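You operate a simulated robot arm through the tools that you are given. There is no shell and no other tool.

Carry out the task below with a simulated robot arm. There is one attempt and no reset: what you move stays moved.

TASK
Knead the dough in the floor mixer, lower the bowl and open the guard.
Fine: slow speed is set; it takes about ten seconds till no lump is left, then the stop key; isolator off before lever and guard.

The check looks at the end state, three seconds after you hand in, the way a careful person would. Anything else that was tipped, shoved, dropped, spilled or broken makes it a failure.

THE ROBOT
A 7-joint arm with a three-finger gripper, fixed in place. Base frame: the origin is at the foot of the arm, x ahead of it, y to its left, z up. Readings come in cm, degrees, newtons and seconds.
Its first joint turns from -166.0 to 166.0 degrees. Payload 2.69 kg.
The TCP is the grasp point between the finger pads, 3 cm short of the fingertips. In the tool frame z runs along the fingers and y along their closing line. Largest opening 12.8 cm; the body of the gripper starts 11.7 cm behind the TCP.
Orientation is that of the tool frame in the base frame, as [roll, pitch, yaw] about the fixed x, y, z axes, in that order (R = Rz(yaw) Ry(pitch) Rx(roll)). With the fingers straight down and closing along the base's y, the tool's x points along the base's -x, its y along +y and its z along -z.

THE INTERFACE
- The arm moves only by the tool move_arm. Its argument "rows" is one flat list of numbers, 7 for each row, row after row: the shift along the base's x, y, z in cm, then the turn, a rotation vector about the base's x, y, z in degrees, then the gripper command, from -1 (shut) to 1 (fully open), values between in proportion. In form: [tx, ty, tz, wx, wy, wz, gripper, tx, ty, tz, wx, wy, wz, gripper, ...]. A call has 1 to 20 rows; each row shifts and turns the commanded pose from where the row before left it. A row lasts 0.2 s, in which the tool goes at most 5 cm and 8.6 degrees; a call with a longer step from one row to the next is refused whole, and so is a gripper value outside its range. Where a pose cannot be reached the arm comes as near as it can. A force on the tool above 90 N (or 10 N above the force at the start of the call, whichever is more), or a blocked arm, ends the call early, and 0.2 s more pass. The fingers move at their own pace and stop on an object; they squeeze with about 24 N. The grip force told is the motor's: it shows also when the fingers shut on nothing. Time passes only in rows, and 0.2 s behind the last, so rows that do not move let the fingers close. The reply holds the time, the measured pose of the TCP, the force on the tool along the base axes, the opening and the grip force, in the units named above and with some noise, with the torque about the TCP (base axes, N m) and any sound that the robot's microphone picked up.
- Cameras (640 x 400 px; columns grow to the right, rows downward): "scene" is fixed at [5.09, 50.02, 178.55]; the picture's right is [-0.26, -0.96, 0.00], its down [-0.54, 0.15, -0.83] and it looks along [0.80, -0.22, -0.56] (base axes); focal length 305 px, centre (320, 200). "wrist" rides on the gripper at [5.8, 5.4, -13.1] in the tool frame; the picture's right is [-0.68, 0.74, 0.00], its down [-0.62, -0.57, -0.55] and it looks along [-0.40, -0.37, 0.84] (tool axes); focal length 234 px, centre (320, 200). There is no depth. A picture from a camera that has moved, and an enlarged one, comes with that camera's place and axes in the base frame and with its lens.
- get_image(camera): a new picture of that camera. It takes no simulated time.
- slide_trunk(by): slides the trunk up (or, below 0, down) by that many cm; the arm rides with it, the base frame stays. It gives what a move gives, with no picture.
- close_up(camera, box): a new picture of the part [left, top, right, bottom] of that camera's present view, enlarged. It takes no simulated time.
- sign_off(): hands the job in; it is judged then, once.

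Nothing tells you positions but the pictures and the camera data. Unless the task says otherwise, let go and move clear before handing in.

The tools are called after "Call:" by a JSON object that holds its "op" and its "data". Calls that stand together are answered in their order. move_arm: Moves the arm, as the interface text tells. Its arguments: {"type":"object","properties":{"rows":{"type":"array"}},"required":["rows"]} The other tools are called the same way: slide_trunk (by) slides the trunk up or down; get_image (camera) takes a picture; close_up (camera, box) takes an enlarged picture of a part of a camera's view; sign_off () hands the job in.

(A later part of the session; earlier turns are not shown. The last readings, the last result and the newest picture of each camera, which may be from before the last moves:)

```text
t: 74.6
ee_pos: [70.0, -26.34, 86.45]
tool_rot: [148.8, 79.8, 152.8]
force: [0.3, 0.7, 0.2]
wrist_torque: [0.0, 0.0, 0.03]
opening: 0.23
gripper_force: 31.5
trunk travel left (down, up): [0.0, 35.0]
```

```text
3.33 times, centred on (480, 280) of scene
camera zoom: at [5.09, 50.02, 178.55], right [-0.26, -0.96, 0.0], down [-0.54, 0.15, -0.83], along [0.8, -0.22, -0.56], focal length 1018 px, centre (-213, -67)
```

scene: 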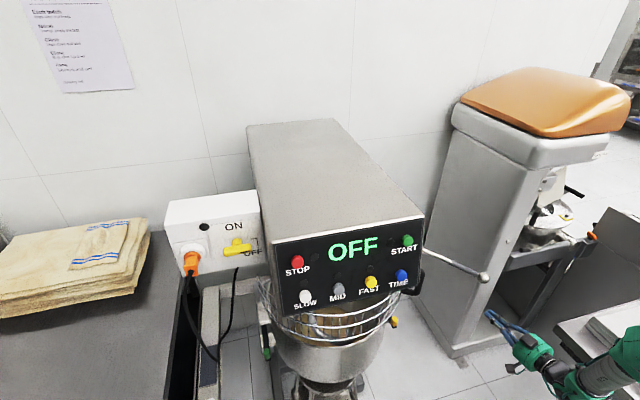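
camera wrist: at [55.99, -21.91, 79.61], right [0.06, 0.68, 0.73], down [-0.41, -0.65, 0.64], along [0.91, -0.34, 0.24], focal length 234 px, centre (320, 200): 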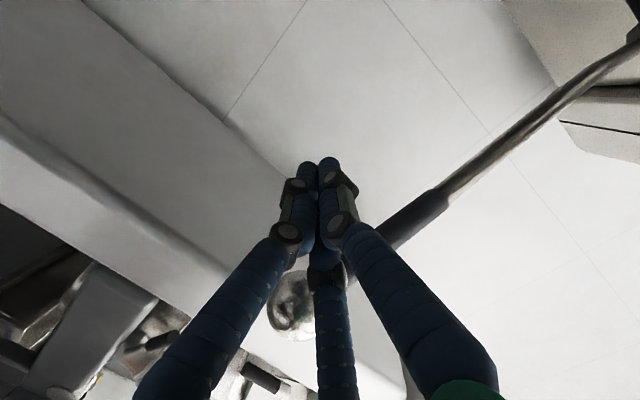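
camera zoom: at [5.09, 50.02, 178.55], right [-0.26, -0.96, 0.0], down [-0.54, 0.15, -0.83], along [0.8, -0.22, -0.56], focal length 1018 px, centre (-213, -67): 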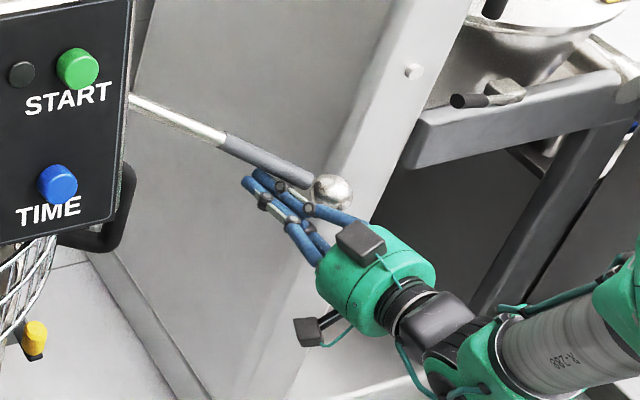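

Nearly touching. I'll continue up along the arc.

Call:
{"op": "move_arm", "data": {"rows": [0, -0.2, 1.2, 0, 0, 0, -1, 0.1, -0.4, 1.3, 0, 0, 0, -1, 0.1, -0.4, 1.3, 0, 0, 0, -1]}}

Call:
{"op": "get_image", "data": {"camera": "wrist"}}

Call:
{"op": "close_up", "data": {"camera": "scene", "box": [400, 220, 560, 340]}}

```text
t: 75.4
ee_pos: [70.27, -27.63, 90.54]
tool_rot: [148.9, 80.1, 152.8]
force: [-0.6, 0.9, -2.2]
wrist_torque: [-0.02, 0.05, -0.01]
opening: 0.25
gripper_force: 30.8
trunk travel left (down, up): [0.0, 35.0]
```

```text
taken
camera wrist: at [56.11, -22.67, 87.19], right [0.06, 0.68, 0.73], down [-0.41, -0.65, 0.64], along [0.91, -0.34, 0.24], focal length 234 px, centre (320, 200)
```

wrist: 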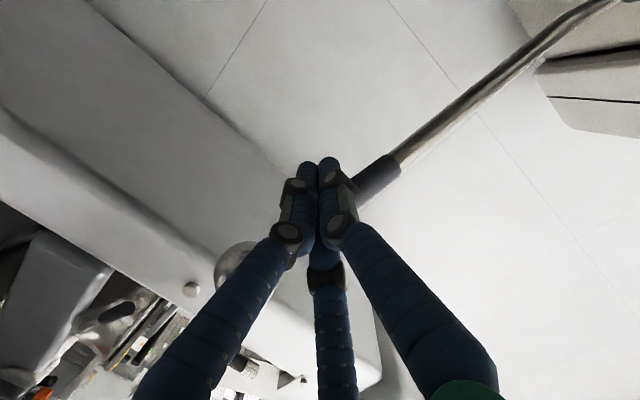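

```text
3.33 times, centred on (480, 280) of scene
camera zoom: at [5.09, 50.02, 178.55], right [-0.26, -0.96, 0.0], down [-0.54, 0.15, -0.83], along [0.8, -0.22, -0.56], focal length 1018 px, centre (-213, -67)
```

zoom: 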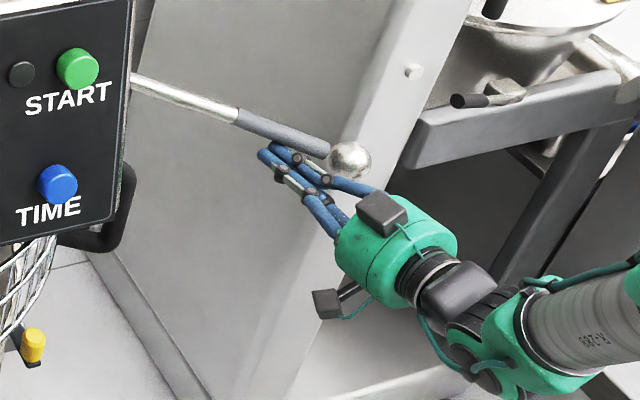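

The lever moves with almost no force this way. I'll keep lifting along the arc.

Call:
{"op": "move_arm", "data": {"rows": [0.1, -0.5, 1.4, 0, 0, 0, -1, 0.1, -0.5, 1.5, 0, 0, 0, -1, 0.1, -0.5, 1.7, 0, 0, 0, -1, 0.1, -0.5, 1.7, 0, 0, 0, -1, 0.1, -0.35, 1.7, 0, 0, 0, -1]}}

Call:
{"op": "get_image", "data": {"camera": "scene"}}

Call:
{"op": "close_up", "data": {"camera": "scene", "box": [220, 260, 444, 400]}}

```text
t: 76.6
ee_pos: [70.66, -29.8, 98.64]
tool_rot: [148.7, 80.2, 152.5]
force: [-4.4, 1.2, 2.3]
wrist_torque: [0.0, -0.06, -0.01]
opening: 0.21
gripper_force: 31.8
trunk travel left (down, up): [0.0, 35.0]
```

```text
taken
```

scene: 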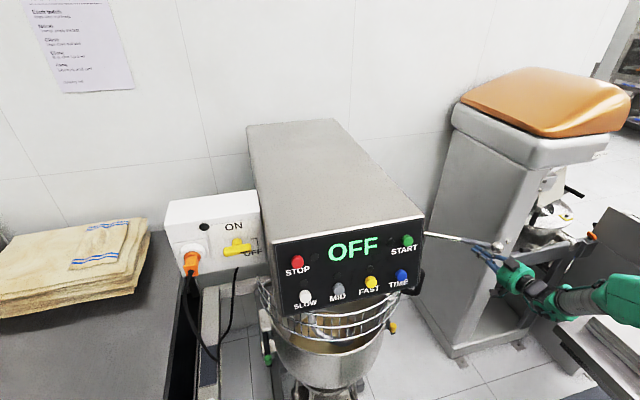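

```text
2.86 times, centred on (332, 330) of scene
camera zoom: at [5.09, 50.02, 178.55], right [-0.26, -0.96, 0.0], down [-0.54, 0.15, -0.83], along [0.8, -0.22, -0.56], focal length 873 px, centre (286, -171)
```

zoom: 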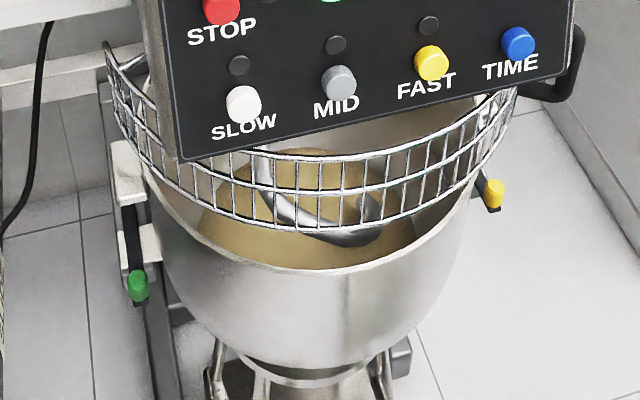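

The bowl is coming down well and the dough with the hook is visible. I'll keep lifting the lever.

Call:
{"op": "move_arm", "data": {"rows": [0.1, -0.35, 1.7, 0, 0, 0, -1, 0.1, -0.2, 1.8, 0, 0, 0, -1, 0.1, -0.2, 1.8, 0, 0, 0, -1, 0.1, -0.05, 1.8, 0, 0, 0, -1, 0, 0, 1.8, 0, 0, 0, -1, 0, 0.05, 1.8, 0, 0, 0, -1]}}

Call:
{"op": "get_image", "data": {"camera": "scene"}}

Call:
{"op": "get_image", "data": {"camera": "wrist"}}

```text
t: 78.0
ee_pos: [71.22, -30.61, 109.07]
tool_rot: [148.9, 79.9, 152.9]
force: [0.0, -0.2, 0.3]
wrist_torque: [-0.01, -0.02, 0.0]
opening: 0.2
gripper_force: 31.6
trunk travel left (down, up): [0.0, 35.0]
```

```text
taken
```

scene: 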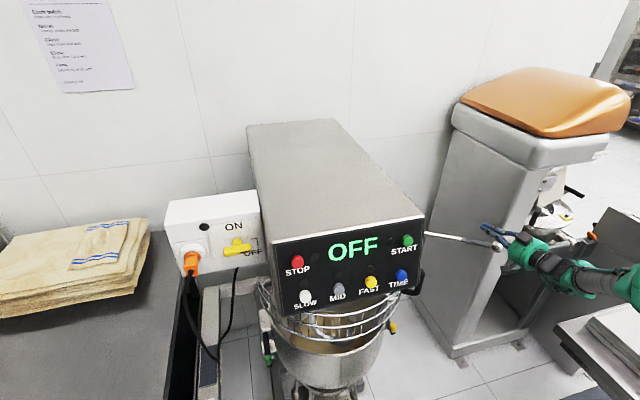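

```text
taken
camera wrist: at [57.08, -25.76, 105.67], right [0.06, 0.68, 0.73], down [-0.41, -0.65, 0.64], along [0.91, -0.34, 0.24], focal length 234 px, centre (320, 200)
```

wrist: 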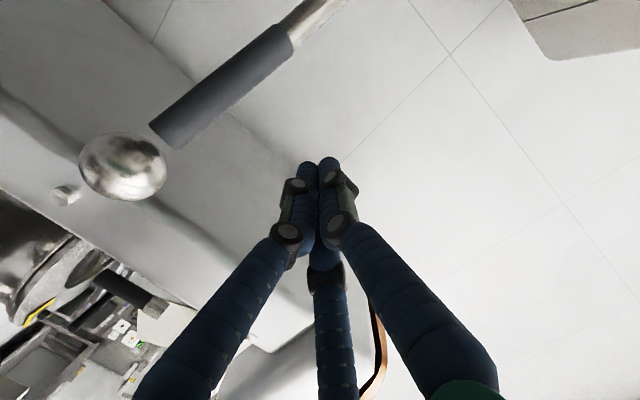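

The rod slipped off the fingertips because the lever's plane is tilted: the ball drifts back as it rises, now at (71, −38, 98.7). The lever is holding, so I'll back off, drop below the rod again and reach further in.

Call:
{"op": "move_arm", "data": {"rows": [-4.5, 0, 0, 0, 0, 0, -1, -4.5, 0, 0, 0, 0, 0, -1, -1, 0, -4.8, 0, 0, 0, -1, 0, 0, -4.9, 0, 0, 0, -1, 0, 0, -4.9, 0, 0, 0, -1]}}

Call:
{"op": "get_image", "data": {"camera": "wrist"}}

Call:
{"op": "close_up", "data": {"camera": "scene", "box": [400, 200, 560, 320]}}

```text
t: 79.2
ee_pos: [61.05, -30.49, 94.3]
tool_rot: [149.0, 80.0, 152.8]
force: [-0.6, -0.9, 0.7]
wrist_torque: [0.01, 0.08, -0.05]
opening: 0.2
gripper_force: 32.1
trunk travel left (down, up): [0.0, 35.0]
```

```text
taken
camera wrist: at [46.97, -25.5, 91.02], right [0.06, 0.68, 0.73], down [-0.41, -0.65, 0.64], along [0.91, -0.34, 0.24], focal length 234 px, centre (320, 200)
```

wrist: 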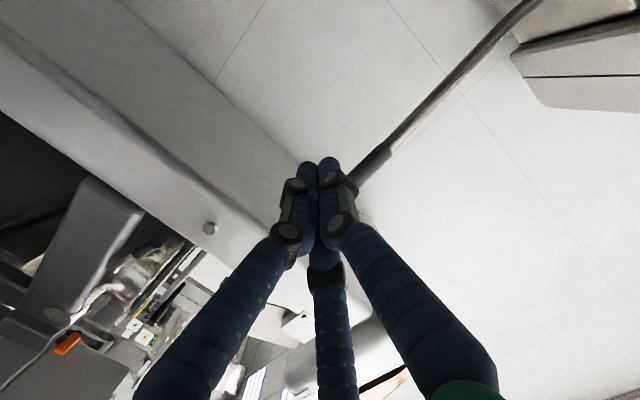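

```text
3.33 times, centred on (480, 260) of scene
camera zoom: at [5.09, 50.02, 178.55], right [-0.26, -0.96, 0.0], down [-0.54, 0.15, -0.83], along [0.8, -0.22, -0.56], focal length 1018 px, centre (-213, 0)
```

zoom: 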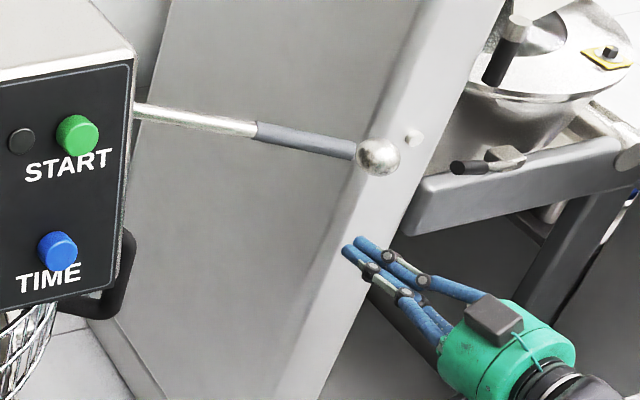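

I'll slide forward further under the rod this time.

Call:
{"op": "move_arm", "data": {"rows": [4, 0.2, 0, 0, 0, 0, -1, 4, 0.2, 0, 0, 0, 0, -1, 4, 0.2, 0, 0, 0, 0, -1, 3, 0, 0, 0, 0, 0, -1]}}

Call:
{"op": "get_image", "data": {"camera": "wrist"}}

Call:
{"op": "close_up", "data": {"camera": "scene", "box": [400, 200, 560, 320]}}

```text
t: 80.2
ee_pos: [76.03, -30.04, 94.4]
tool_rot: [149.0, 79.9, 152.8]
force: [0.7, -0.1, 0.3]
wrist_torque: [-0.03, 0.0, -0.02]
opening: 0.21
gripper_force: 31.6
trunk travel left (down, up): [0.0, 35.0]
```

```text
taken
camera wrist: at [61.91, -25.14, 91.02], right [0.06, 0.68, 0.73], down [-0.41, -0.65, 0.64], along [0.91, -0.34, 0.24], focal length 234 px, centre (320, 200)
```

wrist: 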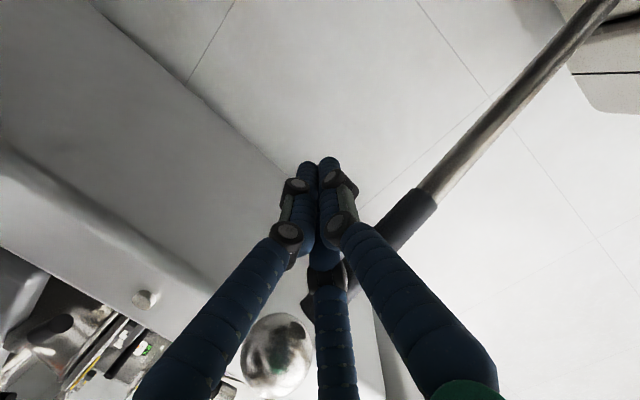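

```text
3.33 times, centred on (480, 260) of scene
camera zoom: at [5.09, 50.02, 178.55], right [-0.26, -0.96, 0.0], down [-0.54, 0.15, -0.83], along [0.8, -0.22, -0.56], focal length 1018 px, centre (-213, 0)
```

zoom: 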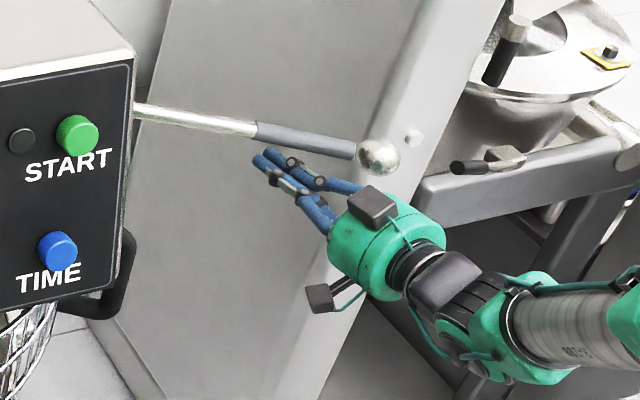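

The fingers now reach well past the rod. I'll lift along the computed tilted arc.

Call:
{"op": "move_arm", "data": {"rows": [0, 0, 1.3, 0, 0, 0, -1, 0, 0, 1.3, 0, 0, 0, -1, 0.33, -0.4, 1.77, 0, 0, 0, -1, 0.33, -0.4, 1.77, 0, 0, 0, -1, 0.33, -0.4, 1.77, 0, 0, 0, -1]}}

Call:
{"op": "get_image", "data": {"camera": "wrist"}}

Call:
{"op": "get_image", "data": {"camera": "scene"}}

```text
t: 81.4
ee_pos: [77.1, -31.2, 102.62]
tool_rot: [149.0, 80.2, 153.0]
force: [-1.0, 1.5, -1.9]
wrist_torque: [0.0, -0.03, -0.02]
opening: 0.22
gripper_force: 31.1
trunk travel left (down, up): [0.0, 35.0]
```

```text
taken
camera wrist: at [63.08, -26.24, 99.29], right [0.06, 0.68, 0.73], down [-0.41, -0.65, 0.64], along [0.91, -0.34, 0.24], focal length 234 px, centre (320, 200)
```

wrist: 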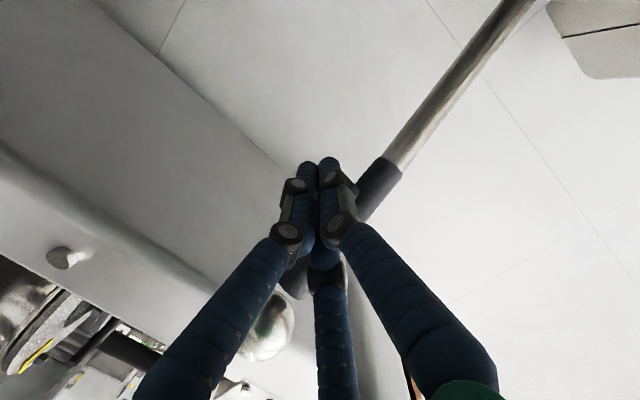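

```text
taken
```

scene: 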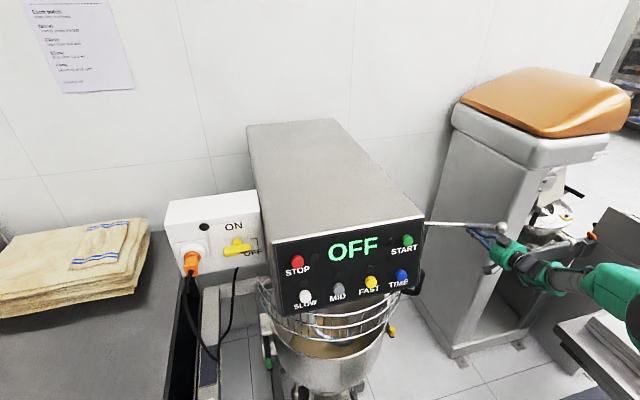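

The bowl is now well clear of the guard. Continuing the lift.

Call:
{"op": "move_arm", "data": {"rows": [0.8, -0.25, 1.7, 0, 0, 0, -1, 0.8, -0.2, 1.7, 0, 0, 0, -1, 0.8, -0.2, 1.7, 0, 0, 0, -1, 0.8, -0.1, 1.7, 0, 0, 0, -1]}}

Call:
{"op": "get_image", "data": {"camera": "wrist"}}

Call:
{"op": "get_image", "data": {"camera": "scene"}}

```text
t: 82.4
ee_pos: [80.18, -32.11, 109.26]
tool_rot: [148.7, 80.0, 152.7]
force: [-0.7, 1.4, -2.9]
wrist_torque: [0.0, -0.02, 0.05]
opening: 0.19
gripper_force: 31.3
trunk travel left (down, up): [0.0, 35.0]
```

```text
taken
camera wrist: at [66.19, -27.14, 105.9], right [0.06, 0.68, 0.73], down [-0.41, -0.65, 0.64], along [0.91, -0.34, 0.24], focal length 234 px, centre (320, 200)
```

wrist: 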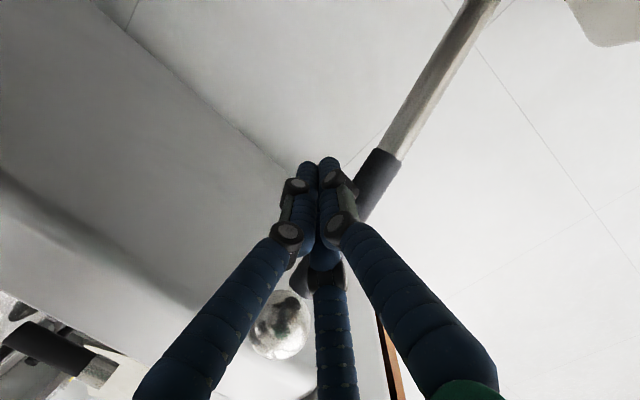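

```text
taken
```

scene: 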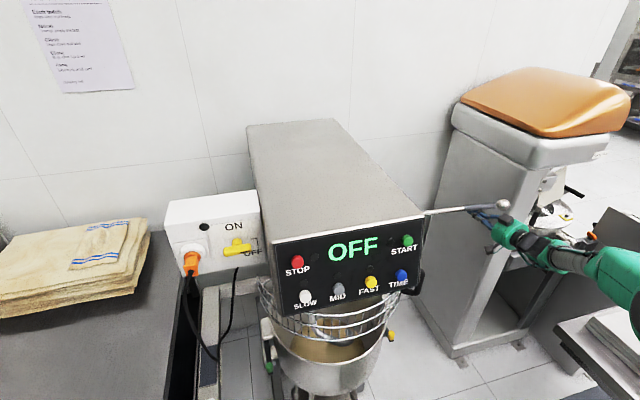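

The lever moves with only a few newtons. Continuing.

Call:
{"op": "move_arm", "data": {"rows": [0.8, 0.1, 1.7, 0, 0, 0, -1, 0.8, 0.15, 1.7, 0, 0, 0, -1, 0.8, 0.15, 1.7, 0, 0, 0, -1, 0.8, 0.2, 1.7, 0, 0, 0, -1]}}

Call:
{"op": "get_image", "data": {"camera": "wrist"}}

Call:
{"op": "get_image", "data": {"camera": "scene"}}

```text
t: 83.2
ee_pos: [81.78, -31.92, 111.33]
tool_rot: [149.6, 78.3, 153.3]
force: [1.3, 1.7, -7.2]
wrist_torque: [0.09, 0.04, 0.02]
opening: 0.21
gripper_force: 31.1
trunk travel left (down, up): [0.0, 35.0]
stopped in row 3: the force on the tool passed its limit at 106 N (the readings are from after the stop); the commanded pose is now the measured one
```

```text
taken
camera wrist: at [67.61, -26.79, 108.36], right [0.08, 0.67, 0.74], down [-0.4, -0.66, 0.64], along [0.91, -0.34, 0.21], focal length 234 px, centre (320, 200)
```

wrist: 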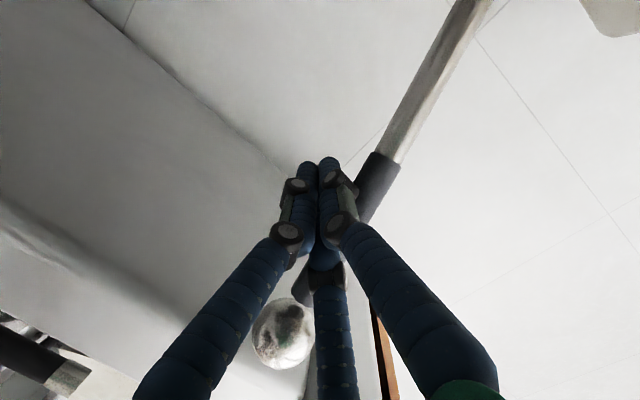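

```text
taken
```

scene: 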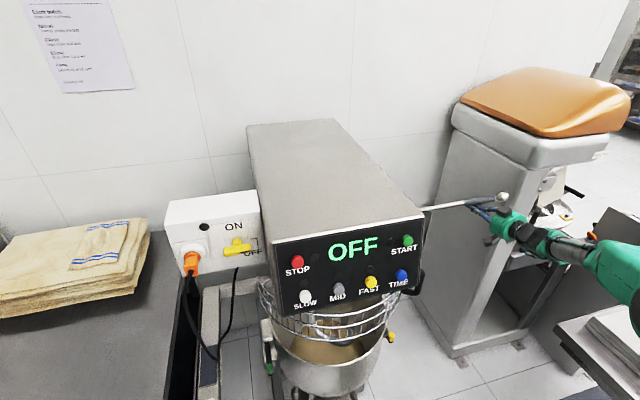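

The lever hit a hard stop, so it should be at the end of its travel. I'll check the bowl.

Call:
{"op": "close_up", "data": {"camera": "scene", "box": [220, 260, 444, 400]}}

Call:
{"op": "close_up", "data": {"camera": "scene", "box": [400, 160, 560, 280]}}

```text
2.86 times, centred on (332, 330) of scene
camera zoom: at [5.09, 50.02, 178.55], right [-0.26, -0.96, 0.0], down [-0.54, 0.15, -0.83], along [0.8, -0.22, -0.56], focal length 873 px, centre (286, -171)
```

zoom: 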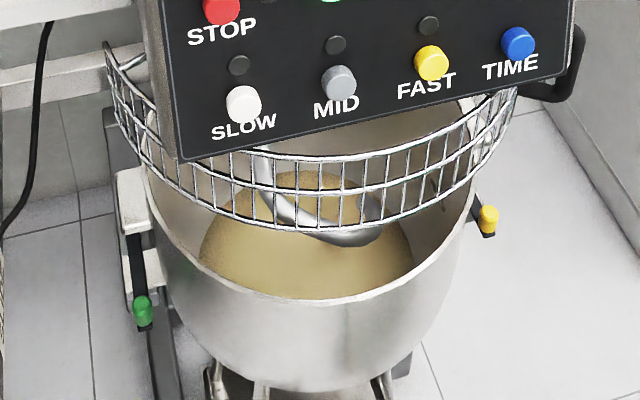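

```text
3.33 times, centred on (480, 220) of scene
camera zoom: at [5.09, 50.02, 178.55], right [-0.26, -0.96, 0.0], down [-0.54, 0.15, -0.83], along [0.8, -0.22, -0.56], focal length 1018 px, centre (-213, 133)
```

zoom: 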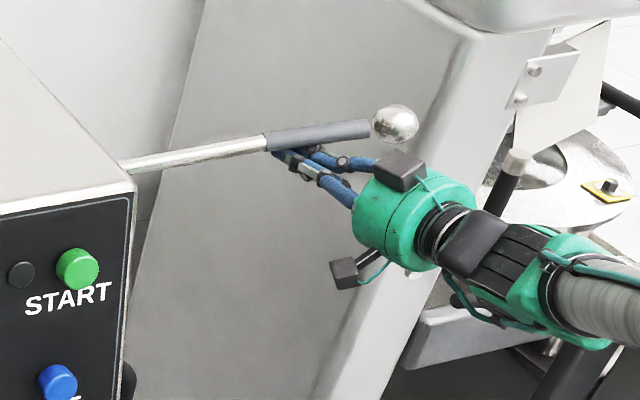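

The bowl is well down and the dough uniform. I'll confirm the stop with one more gentle nudge.

Call:
{"op": "move_arm", "data": {"rows": [0.1, 0, 0.4, 0, 0, 0, -1, 0.1, 0, 0.4, 0, 0, 0, -1]}}

Call:
{"op": "close_up", "data": {"camera": "scene", "box": [400, 160, 560, 280]}}

```text
t: 83.8
ee_pos: [81.75, -31.91, 111.4]
tool_rot: [149.7, 78.0, 153.3]
force: [-37.6, 2.6, -36.7]
wrist_torque: [0.27, -1.04, -0.34]
opening: 0.18
gripper_force: 31.2
trunk travel left (down, up): [0.0, 35.0]
```

```text
3.33 times, centred on (480, 220) of scene
camera zoom: at [5.09, 50.02, 178.55], right [-0.26, -0.96, 0.0], down [-0.54, 0.15, -0.83], along [0.8, -0.22, -0.56], focal length 1018 px, centre (-213, 133)
```

zoom: 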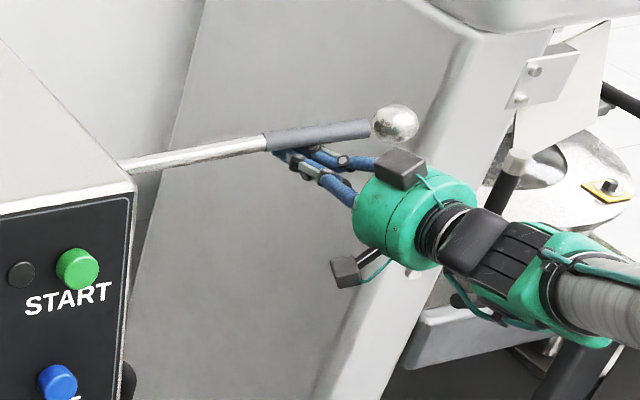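

It's firmly at its stop. I'll lower the fingers away and retract, checking that the lever and bowl stay put.

Call:
{"op": "move_arm", "data": {"rows": [0, 0, -1.5, 0, 0, 0, -1, 0, 0, -2.5, 0, 0, 0, -1, -4.5, 0, -1, 0, 0, 0, -1, -4.8, 0, 0, 0, 0, 0, -1, -4.8, 0, 0, 0, 0, 0, -1, -4.8, 0, 0, 0, 0, 0, -1]}}

Call:
{"op": "get_image", "data": {"camera": "scene"}}

Call:
{"op": "get_image", "data": {"camera": "wrist"}}

Call:
{"op": "close_up", "data": {"camera": "scene", "box": [220, 260, 444, 400]}}

```text
t: 85.2
ee_pos: [63.0, -31.7, 107.25]
tool_rot: [149.7, 78.5, 153.4]
force: [1.1, 0.3, 1.0]
wrist_torque: [0.05, -0.03, 0.03]
opening: 0.21
gripper_force: 31.7
trunk travel left (down, up): [0.0, 35.0]
```

```text
taken
```

scene: 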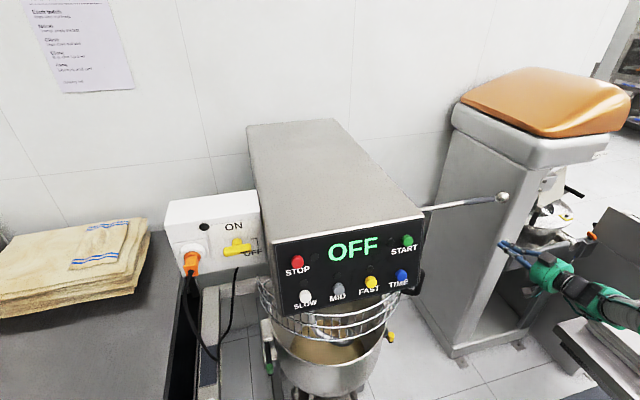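

```text
taken
camera wrist: at [48.81, -26.7, 104.29], right [0.08, 0.67, 0.74], down [-0.4, -0.66, 0.64], along [0.91, -0.34, 0.21], focal length 234 px, centre (320, 200)
```

wrist: 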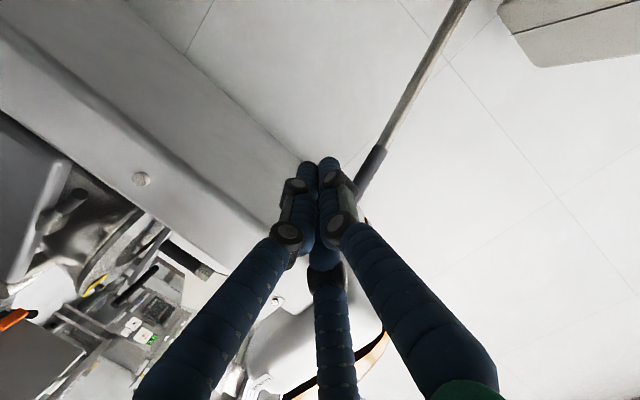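

```text
2.86 times, centred on (332, 330) of scene
camera zoom: at [5.09, 50.02, 178.55], right [-0.26, -0.96, 0.0], down [-0.54, 0.15, -0.83], along [0.8, -0.22, -0.56], focal length 873 px, centre (286, -171)
```

zoom: 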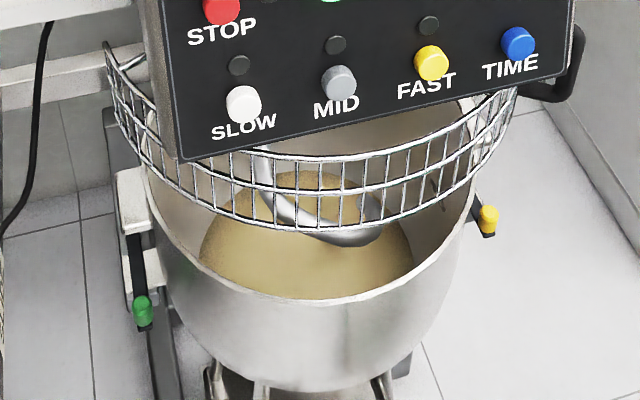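

The lever stays up and the bowl stays down. Next is the guard; I need to see how its left end is carried, so I'll move the arm round to the left-front for a look.

Call:
{"op": "move_arm", "data": {"rows": [-4.5, 1, 0.5, 0, 7, 0, -1, -4.5, 1, 0.5, 0, 7, 0, -1, -4.5, 1, 0.5, 0, 7, 0, -1, -4.5, 1, 0.5, 0, 7, 0, -1, -4.5, 1, 0.5, 0, 7, 0, -1, -1.17, 4.08, 1.37, 0, 0, 0, -1, -1.17, 4.08, 1.37, 0, 0, 0, -1, -1.17, 4.08, 1.37, 0, 0, 0, -1, -1.17, 4.08, 1.37, 0, 0, 0, -1, -1.17, 4.08, 1.37, 0, 0, 0, -1, -1.17, 4.08, 1.37, 0, 0, 0, -1, -1.17, 4.08, 1.37, 0, 0, 0, -1, -1.17, 4.08, 1.37, 0, 0, 0, -1, -1.17, 4.08, 1.37, 0, 0, 0, -1]}}

Call:
{"op": "get_image", "data": {"camera": "scene"}}

Call:
{"op": "get_image", "data": {"camera": "wrist"}}

```text
t: 86.5
ee_pos: [43.13, -19.72, 105.39]
tool_rot: [165.3, 40.9, 176.9]
force: [0.6, -1.4, 0.5]
wrist_torque: [0.04, 0.0, 0.09]
opening: 0.19
gripper_force: 31.3
trunk travel left (down, up): [0.0, 35.0]
stopped in row 6: the arm was blocked; the commanded pose is now the measured one
```

```text
taken
```

scene: 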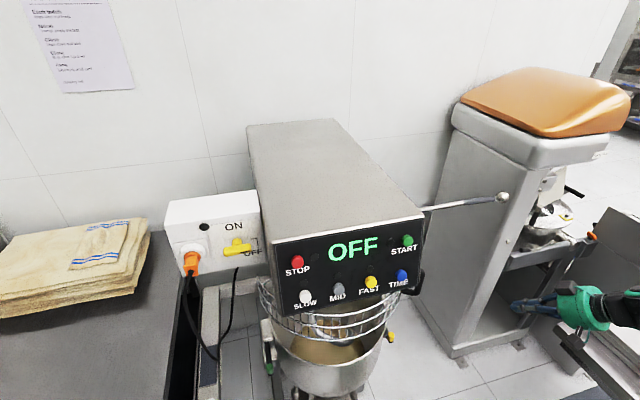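

```text
taken
camera wrist: at [29.6, -17.04, 112.1], right [0.42, 0.69, 0.58], down [0.18, -0.7, 0.7], along [0.89, -0.19, -0.42], focal length 234 px, centre (320, 200)
```

wrist: 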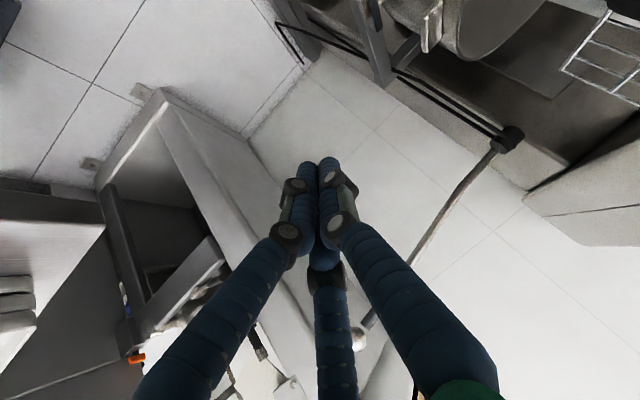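

The arm is at a joint limit folded low. I'll rise first and then cross.

Call:
{"op": "move_arm", "data": {"rows": [0, 0, 4.5, 0, 0, 0, -1, 0, 0, 4.5, 0, 0, 0, -1, 0, 1, 4.5, 0, 0, 0, -1, 0, 2, 4, 0, 0, 0, -1, 0, 3, 3, 0, 0, 0, -1]}}

Call:
{"op": "move_arm", "data": {"rows": [-1, 4, 1, 0, 0, 0, -1, -1, 4, 1, 0, 0, 0, -1, -1, 4, 1, 0, 0, 0, -1, -1, 4, 0, 0, 0, 0, -1, -1, 4, 0, 0, 0, 0, -1, -1, 4, 0, 0, 0, 0, -1]}}

Call:
{"op": "get_image", "data": {"camera": "scene"}}

Call:
{"op": "get_image", "data": {"camera": "wrist"}}

```text
t: 87.7
ee_pos: [42.83, -13.88, 126.31]
tool_rot: [165.9, 41.4, 176.9]
force: [0.2, 0.7, 0.5]
wrist_torque: [0.02, 0.01, -0.02]
opening: 0.23
gripper_force: 30.7
trunk travel left (down, up): [0.0, 35.0]
```

```text
t: 89.1
ee_pos: [36.67, 9.69, 129.48]
tool_rot: [165.9, 41.3, 176.6]
force: [-0.8, 4.6, -0.7]
wrist_torque: [-0.43, -0.11, -0.37]
opening: 0.21
gripper_force: 31.6
trunk travel left (down, up): [0.0, 35.0]
```

```text
taken
```

scene: 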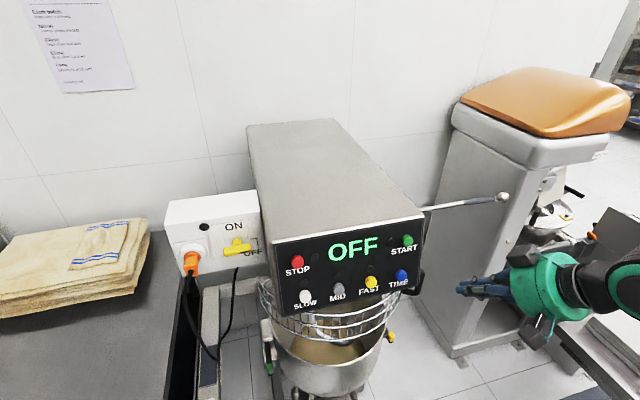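

```text
taken
camera wrist: at [23.28, 12.72, 136.08], right [0.43, 0.69, 0.58], down [0.16, -0.69, 0.7], along [0.89, -0.21, -0.41], focal length 234 px, centre (320, 200)
```

wrist: 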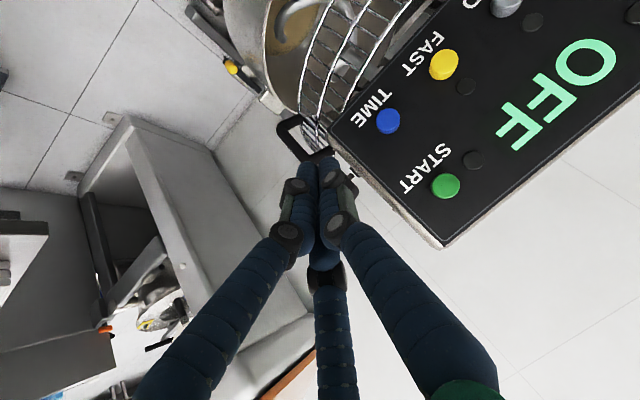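

Crossing works. I'll continue to the left-front and level the tool for a view of the guard's left end.

Call:
{"op": "move_arm", "data": {"rows": [-0.6, 4.8, 0, 0, -4, 0, -1, -0.6, 4.8, 0, 0, -4, 0, -1, -0.6, 4.8, 0, 0, -4, 0, -1, -0.6, 4.8, 0, 0, -4, 0, -1, -0.6, 4.8, 0, 0, -4, 0, -1, -0.6, 4.8, 0, 0, -4, 0, -1, 0, 4.8, 0, 0, -4, 0, -1, 0, 4.8, -1, 0, -4, 0, -1, 0, 4.8, -1, 0, -4, 0, -1, 0, 4.8, -1, 0, -4, 0, -1]}}

Call:
{"op": "get_image", "data": {"camera": "scene"}}

Call:
{"op": "get_image", "data": {"camera": "wrist"}}

```text
t: 91.5
ee_pos: [38.51, 55.1, 129.08]
tool_rot: [138.5, 80.4, 145.7]
force: [1.5, 3.1, -1.3]
wrist_torque: [-0.01, -0.14, -0.34]
opening: 0.21
gripper_force: 30.9
trunk travel left (down, up): [0.0, 35.0]
stopped in row 10: the arm was blocked; the commanded pose is now the measured one
```

```text
taken
```

scene: 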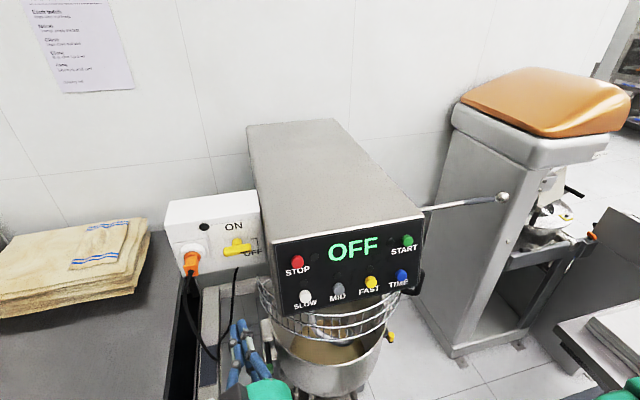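

```text
taken
camera wrist: at [24.22, 59.35, 125.56], right [0.01, 0.66, 0.75], down [-0.39, -0.69, 0.61], along [0.92, -0.3, 0.25], focal length 234 px, centre (320, 200)
```

wrist: 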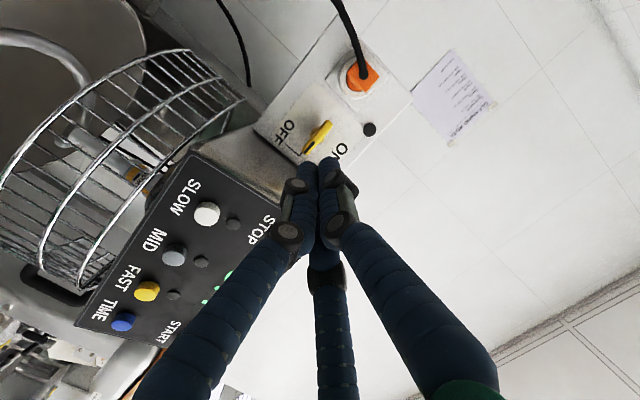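

Call:
{"op": "close_up", "data": {"camera": "wrist", "box": [100, 30, 276, 140]}}

Call:
{"op": "close_up", "data": {"camera": "wrist", "box": [0, 100, 200, 300]}}

Call:
{"op": "close_up", "data": {"camera": "scene", "box": [240, 265, 304, 315]}}

```text
3.64 times, centred on (188, 85) of wrist
camera zoom: at [24.22, 59.35, 125.56], right [0.01, 0.66, 0.75], down [-0.39, -0.69, 0.61], along [0.92, -0.3, 0.25], focal length 852 px, centre (800, 618)
```

zoom: 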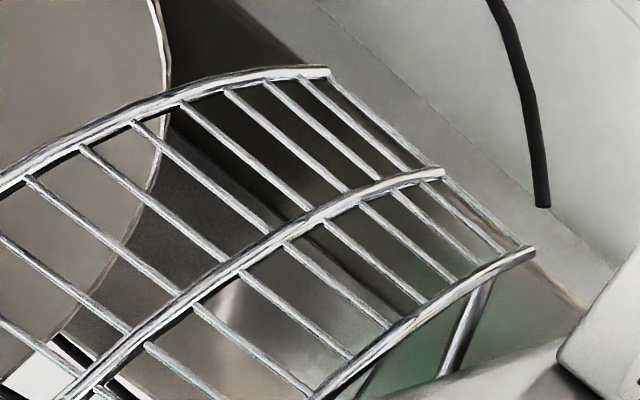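

```text
2.00 times, centred on (100, 200) of wrist
camera zoom: at [24.22, 59.35, 125.56], right [0.01, 0.66, 0.75], down [-0.39, -0.69, 0.61], along [0.92, -0.3, 0.25], focal length 468 px, centre (760, 200)
```

zoom: 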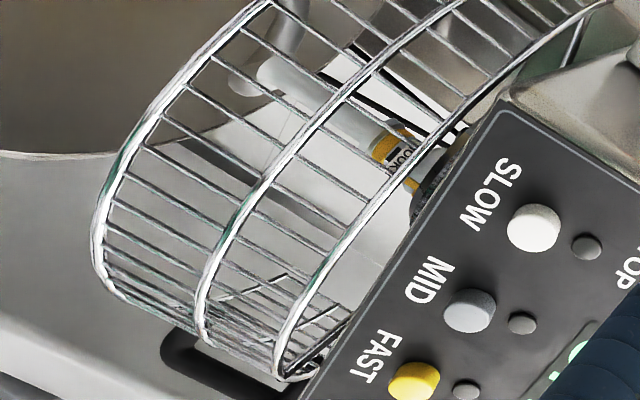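

```text
8.00 times, centred on (272, 290) of scene
camera zoom: at [5.09, 50.02, 178.55], right [-0.26, -0.96, 0.0], down [-0.54, 0.15, -0.83], along [0.8, -0.22, -0.56], focal length 2443 px, centre (704, -520)
```

zoom: 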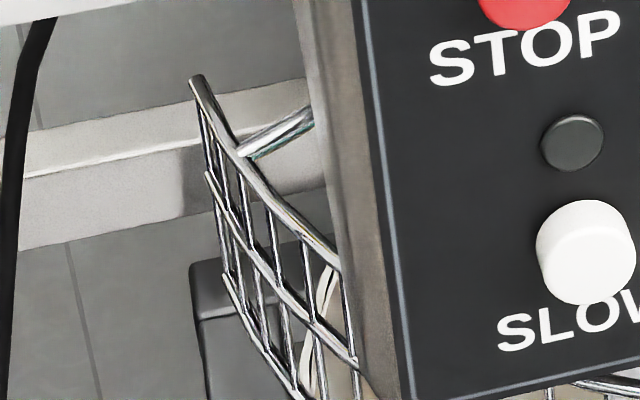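

The guard has radial spokes at both ends, so it turns about the bowl's vertical axis like a sliding door. With the handle at the right-hand edge, opening should bring the handle forward and round to the left; I'll move back to the right side with the tool tilted to about 60°.

Call:
{"op": "move_arm", "data": {"rows": [-0.5, -4.6, 0, 0, 4, -1, -1, -0.5, -4.6, 0, 0, 4, -1, -1, -0.5, -4.6, 0, 0, 4, -1, -1, -0.5, -4.6, 0, 0, 4, -1, -1, 0, -4.6, 0, 0, 4, -1, -1, 0, -4.6, 0, 0, 4, -1, -1, 0, -4.6, 0, 0, 0, -1, -1, 0, -4.6, 0, 0, 0, 0, -1, 0, -4.6, 0, 0, 0, 0, -1, 0, -4.6, 0, 0, 0, 0, -1, 0.5, -4.6, 0, 0, 0, 0, -1, 0.5, -4.6, 0, 0, 0, 0, -1]}}

Call:
{"op": "get_image", "data": {"camera": "scene"}}

Call:
{"op": "get_image", "data": {"camera": "wrist"}}

```text
t: 94.3
ee_pos: [35.07, 11.42, 129.17]
tool_rot: [163.6, 57.4, -178.0]
force: [0.7, -2.1, 0.5]
wrist_torque: [0.07, 0.04, 0.14]
opening: 0.22
gripper_force: 31.3
trunk travel left (down, up): [0.0, 35.0]
stopped in row 12: the arm was blocked; the commanded pose is now the measured one
```

```text
taken
```

scene: 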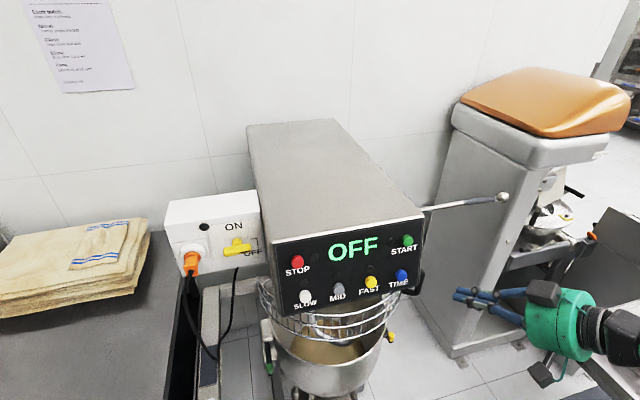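

```text
taken
camera wrist: at [20.12, 12.38, 131.74], right [0.16, 0.71, 0.68], down [0.05, -0.7, 0.72], along [0.99, -0.08, -0.15], focal length 234 px, centre (320, 200)
```

wrist: 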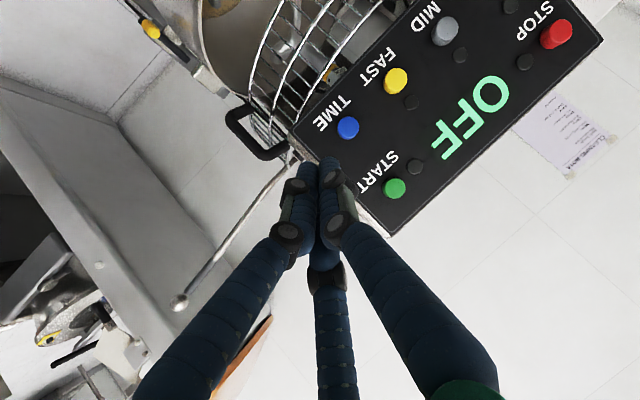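

The handle shows clearly in this view. The arm is cramped here, so I'll move forward and to the right, in front of the handle's right side.

Call:
{"op": "move_arm", "data": {"rows": [2.5, -3, -1, 0, 0, 0, -1, 2.5, -3, -1, 0, 0, -3, -1, 2.5, -3, -1, 0, 0, -4, -1, 2, -2, -2, 0, 0, -4, -1]}}

Call:
{"op": "get_image", "data": {"camera": "wrist"}}

Call:
{"op": "close_up", "data": {"camera": "scene", "box": [380, 220, 540, 340]}}

```text
t: 95.3
ee_pos: [44.56, 0.52, 124.04]
tool_rot: [163.6, 57.6, 171.0]
force: [0.1, 0.0, -0.1]
wrist_torque: [-0.01, 0.0, -0.05]
opening: 0.18
gripper_force: 31.3
trunk travel left (down, up): [0.0, 35.0]
```

```text
taken
camera wrist: at [29.97, 4.42, 126.68], right [0.29, 0.67, 0.68], down [-0.09, -0.69, 0.72], along [0.95, -0.27, -0.14], focal length 234 px, centre (320, 200)
```

wrist: 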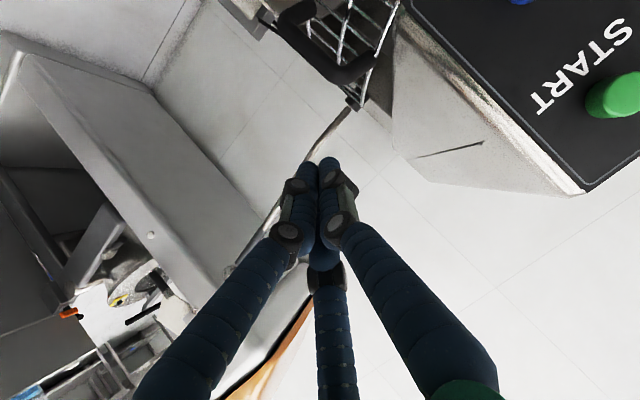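

```text
3.33 times, centred on (460, 280) of scene
camera zoom: at [5.09, 50.02, 178.55], right [-0.26, -0.96, 0.0], down [-0.54, 0.15, -0.83], along [0.8, -0.22, -0.56], focal length 1018 px, centre (-147, -67)
```

zoom: 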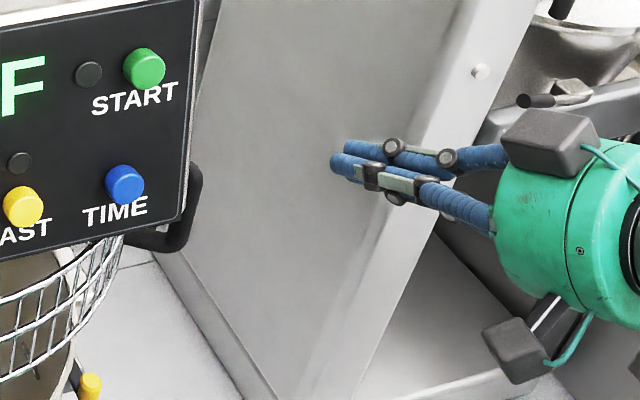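

I'm in front of the handle. A close-up will fix the bar's position.

Call:
{"op": "close_up", "data": {"camera": "wrist", "box": [220, 0, 420, 125]}}

```text
3.20 times, centred on (320, 62) of wrist
camera zoom: at [29.97, 4.42, 126.68], right [0.29, 0.67, 0.68], down [-0.09, -0.69, 0.72], along [0.95, -0.27, -0.14], focal length 749 px, centre (320, 640)
```

zoom: 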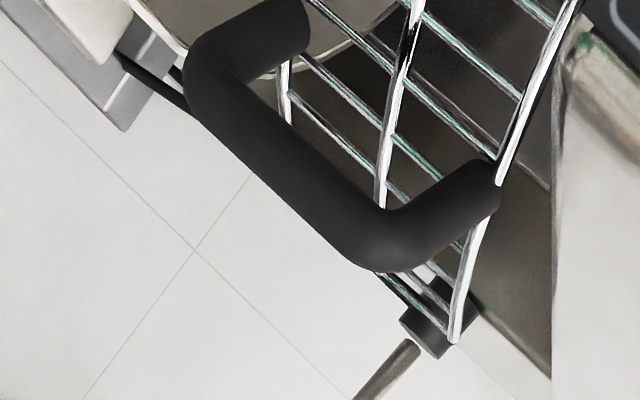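

The handle bar stands at about (54.6, 8.2), z 106–115, and the guard circle is centred near (66, 30). I'll place the closed fingers to the bar's right rear, yawed left about 30°, to push it round towards the front-left.

Call:
{"op": "move_arm", "data": {"rows": [2, -0.2, -3.5, 0, 0, 7, -1, 2, -0.2, -3.5, 0, 0, 7, -1, 2, 0, -3.5, 0, 0, 7, -1, 2.2, 0.3, -1, 0, 0, 0, -1, 2.2, 0.5, -1, 0, 0, 0, -1]}}

Call:
{"op": "get_image", "data": {"camera": "wrist"}}

Call:
{"op": "close_up", "data": {"camera": "scene", "box": [380, 220, 540, 340]}}

```text
t: 96.5
ee_pos: [55.13, 0.88, 111.49]
tool_rot: [163.6, 57.6, -167.9]
force: [-0.3, 0.0, -0.7]
wrist_torque: [-0.01, -0.01, -0.03]
opening: 0.19
gripper_force: 31.4
trunk travel left (down, up): [0.0, 35.0]
```

```text
taken
camera wrist: at [40.16, -0.67, 114.15], right [0.03, 0.73, 0.68], down [0.17, -0.68, 0.72], along [0.99, 0.09, -0.15], focal length 234 px, centre (320, 200)
```

wrist: 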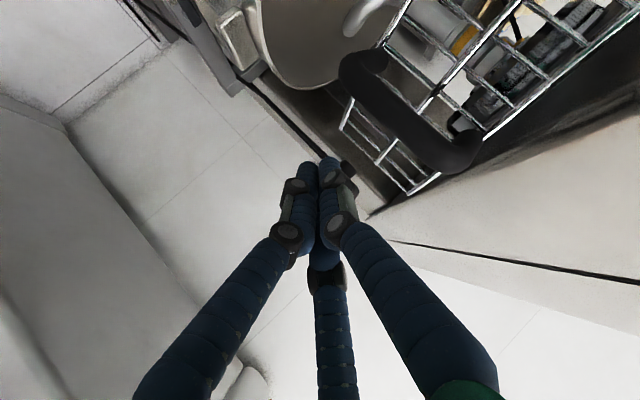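

```text
3.33 times, centred on (460, 280) of scene
camera zoom: at [5.09, 50.02, 178.55], right [-0.26, -0.96, 0.0], down [-0.54, 0.15, -0.83], along [0.8, -0.22, -0.56], focal length 1018 px, centre (-147, -67)
```

zoom: 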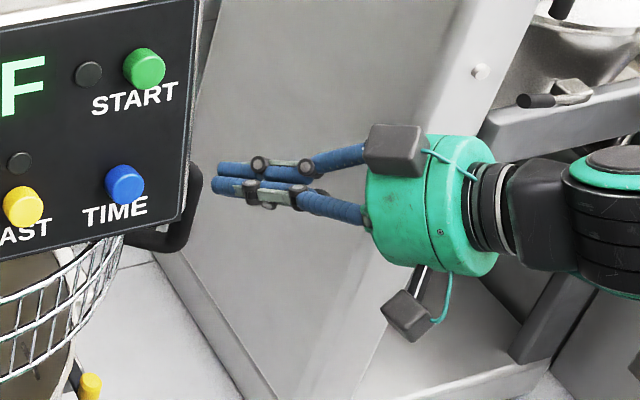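

The bar is at about (53.3, 7.8). I'll approach it from the right in small steps until contact.

Call:
{"op": "move_arm", "data": {"rows": [-0.2, 1.4, 0, 0, 0, 0, -1, -0.2, 1.3, 0, 0, 0, 0, -1, -0.3, 1, 0, 0, 0, 0, -1, -0.2, 0.5, 0, 0, 0, 0, -1]}}

Call:
{"op": "get_image", "data": {"camera": "wrist"}}

Call:
{"op": "close_up", "data": {"camera": "scene", "box": [380, 220, 540, 340]}}

```text
t: 97.5
ee_pos: [54.09, 5.28, 111.55]
tool_rot: [163.5, 57.7, -167.8]
force: [0.5, -0.1, -0.5]
wrist_torque: [0.01, -0.02, 0.0]
opening: 0.22
gripper_force: 31.9
trunk travel left (down, up): [0.0, 35.0]
```

```text
taken
camera wrist: at [39.19, 3.58, 114.17], right [0.03, 0.73, 0.68], down [0.17, -0.68, 0.72], along [0.99, 0.09, -0.15], focal length 234 px, centre (320, 200)
```

wrist: 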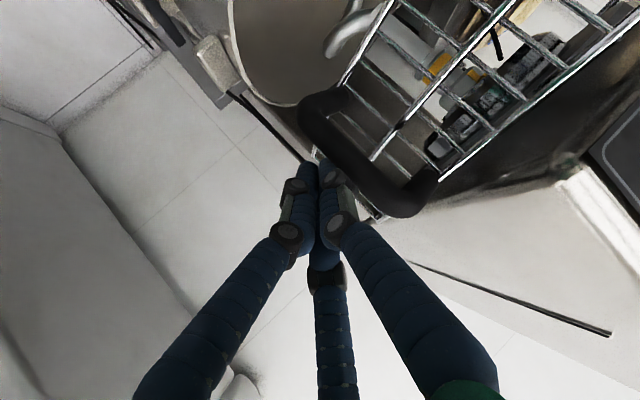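

```text
3.33 times, centred on (460, 280) of scene
camera zoom: at [5.09, 50.02, 178.55], right [-0.26, -0.96, 0.0], down [-0.54, 0.15, -0.83], along [0.8, -0.22, -0.56], focal length 1018 px, centre (-147, -67)
```

zoom: 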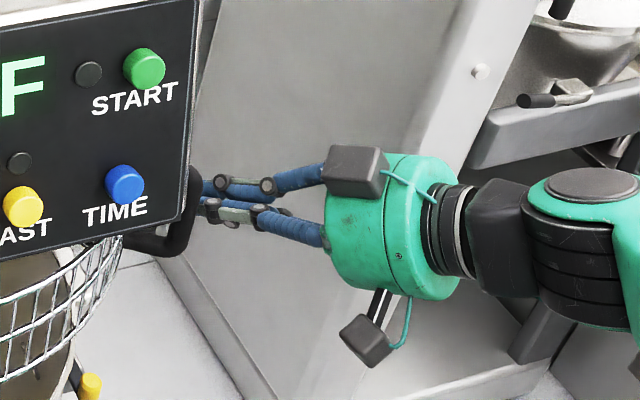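

Almost touching the bar. I'll push gently in the opening direction and watch.

Call:
{"op": "move_arm", "data": {"rows": [-0.3, 0.5, 0, 0, 0, 0, -1, -0.3, 0.5, 0, 0, 0, 0, -1, -0.3, 0.5, 0, 0, 0, 0, -1]}}

Call:
{"op": "get_image", "data": {"camera": "wrist"}}

```text
t: 98.3
ee_pos: [53.22, 6.7, 111.49]
tool_rot: [163.5, 57.5, -167.9]
force: [0.0, 0.1, 0.3]
wrist_torque: [-0.01, 0.0, 0.02]
opening: 0.22
gripper_force: 31.6
trunk travel left (down, up): [0.0, 35.0]
```

```text
taken
camera wrist: at [38.2, 5.07, 114.18], right [0.04, 0.73, 0.68], down [0.17, -0.68, 0.72], along [0.99, 0.09, -0.15], focal length 234 px, centre (320, 200)
```

wrist: 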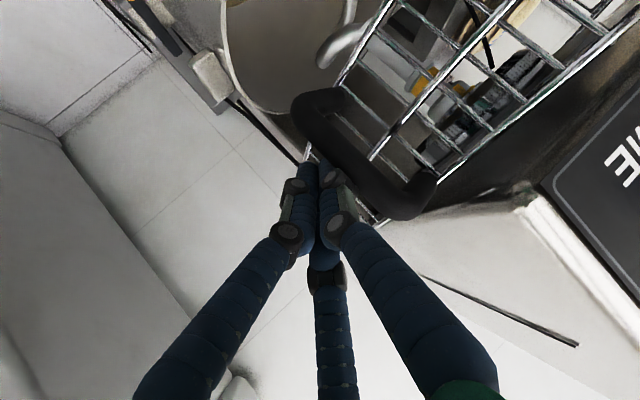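

No contact force yet; the fingertips pass just behind the bar. Continuing.

Call:
{"op": "move_arm", "data": {"rows": [-0.3, 0.5, 0, 0, 0, 0, -1, -0.3, 0.5, 0, 0, 0, 0, -1, -0.3, 0.5, 0, 0, 0, 0, -1]}}

Call:
{"op": "get_image", "data": {"camera": "wrist"}}

Call:
{"op": "close_up", "data": {"camera": "scene", "box": [380, 220, 540, 340]}}

```text
t: 99.1
ee_pos: [52.29, 8.13, 111.55]
tool_rot: [163.7, 57.6, -167.9]
force: [-0.6, 0.0, 0.0]
wrist_torque: [-0.01, 0.02, 0.01]
opening: 0.2
gripper_force: 31.7
trunk travel left (down, up): [0.0, 35.0]
```

```text
taken
camera wrist: at [37.33, 6.51, 114.23], right [0.03, 0.73, 0.68], down [0.17, -0.68, 0.72], along [0.99, 0.09, -0.15], focal length 234 px, centre (320, 200)
```

wrist: 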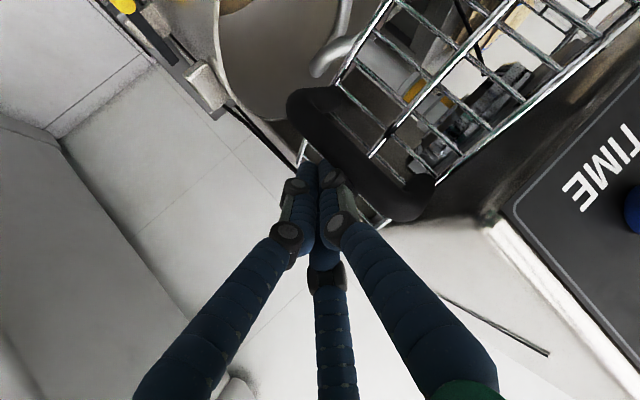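

```text
3.33 times, centred on (460, 280) of scene
camera zoom: at [5.09, 50.02, 178.55], right [-0.26, -0.96, 0.0], down [-0.54, 0.15, -0.83], along [0.8, -0.22, -0.56], focal length 1018 px, centre (-147, -67)
```

zoom: 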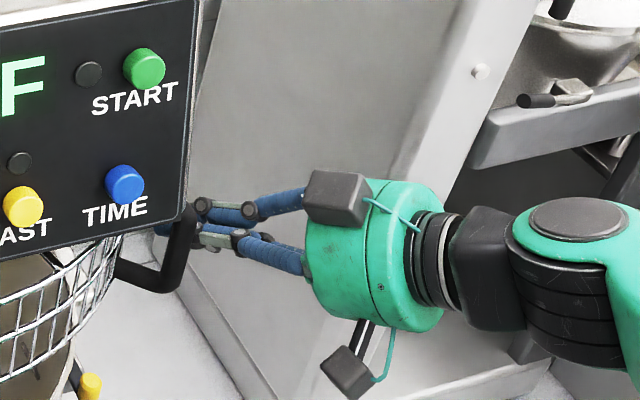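

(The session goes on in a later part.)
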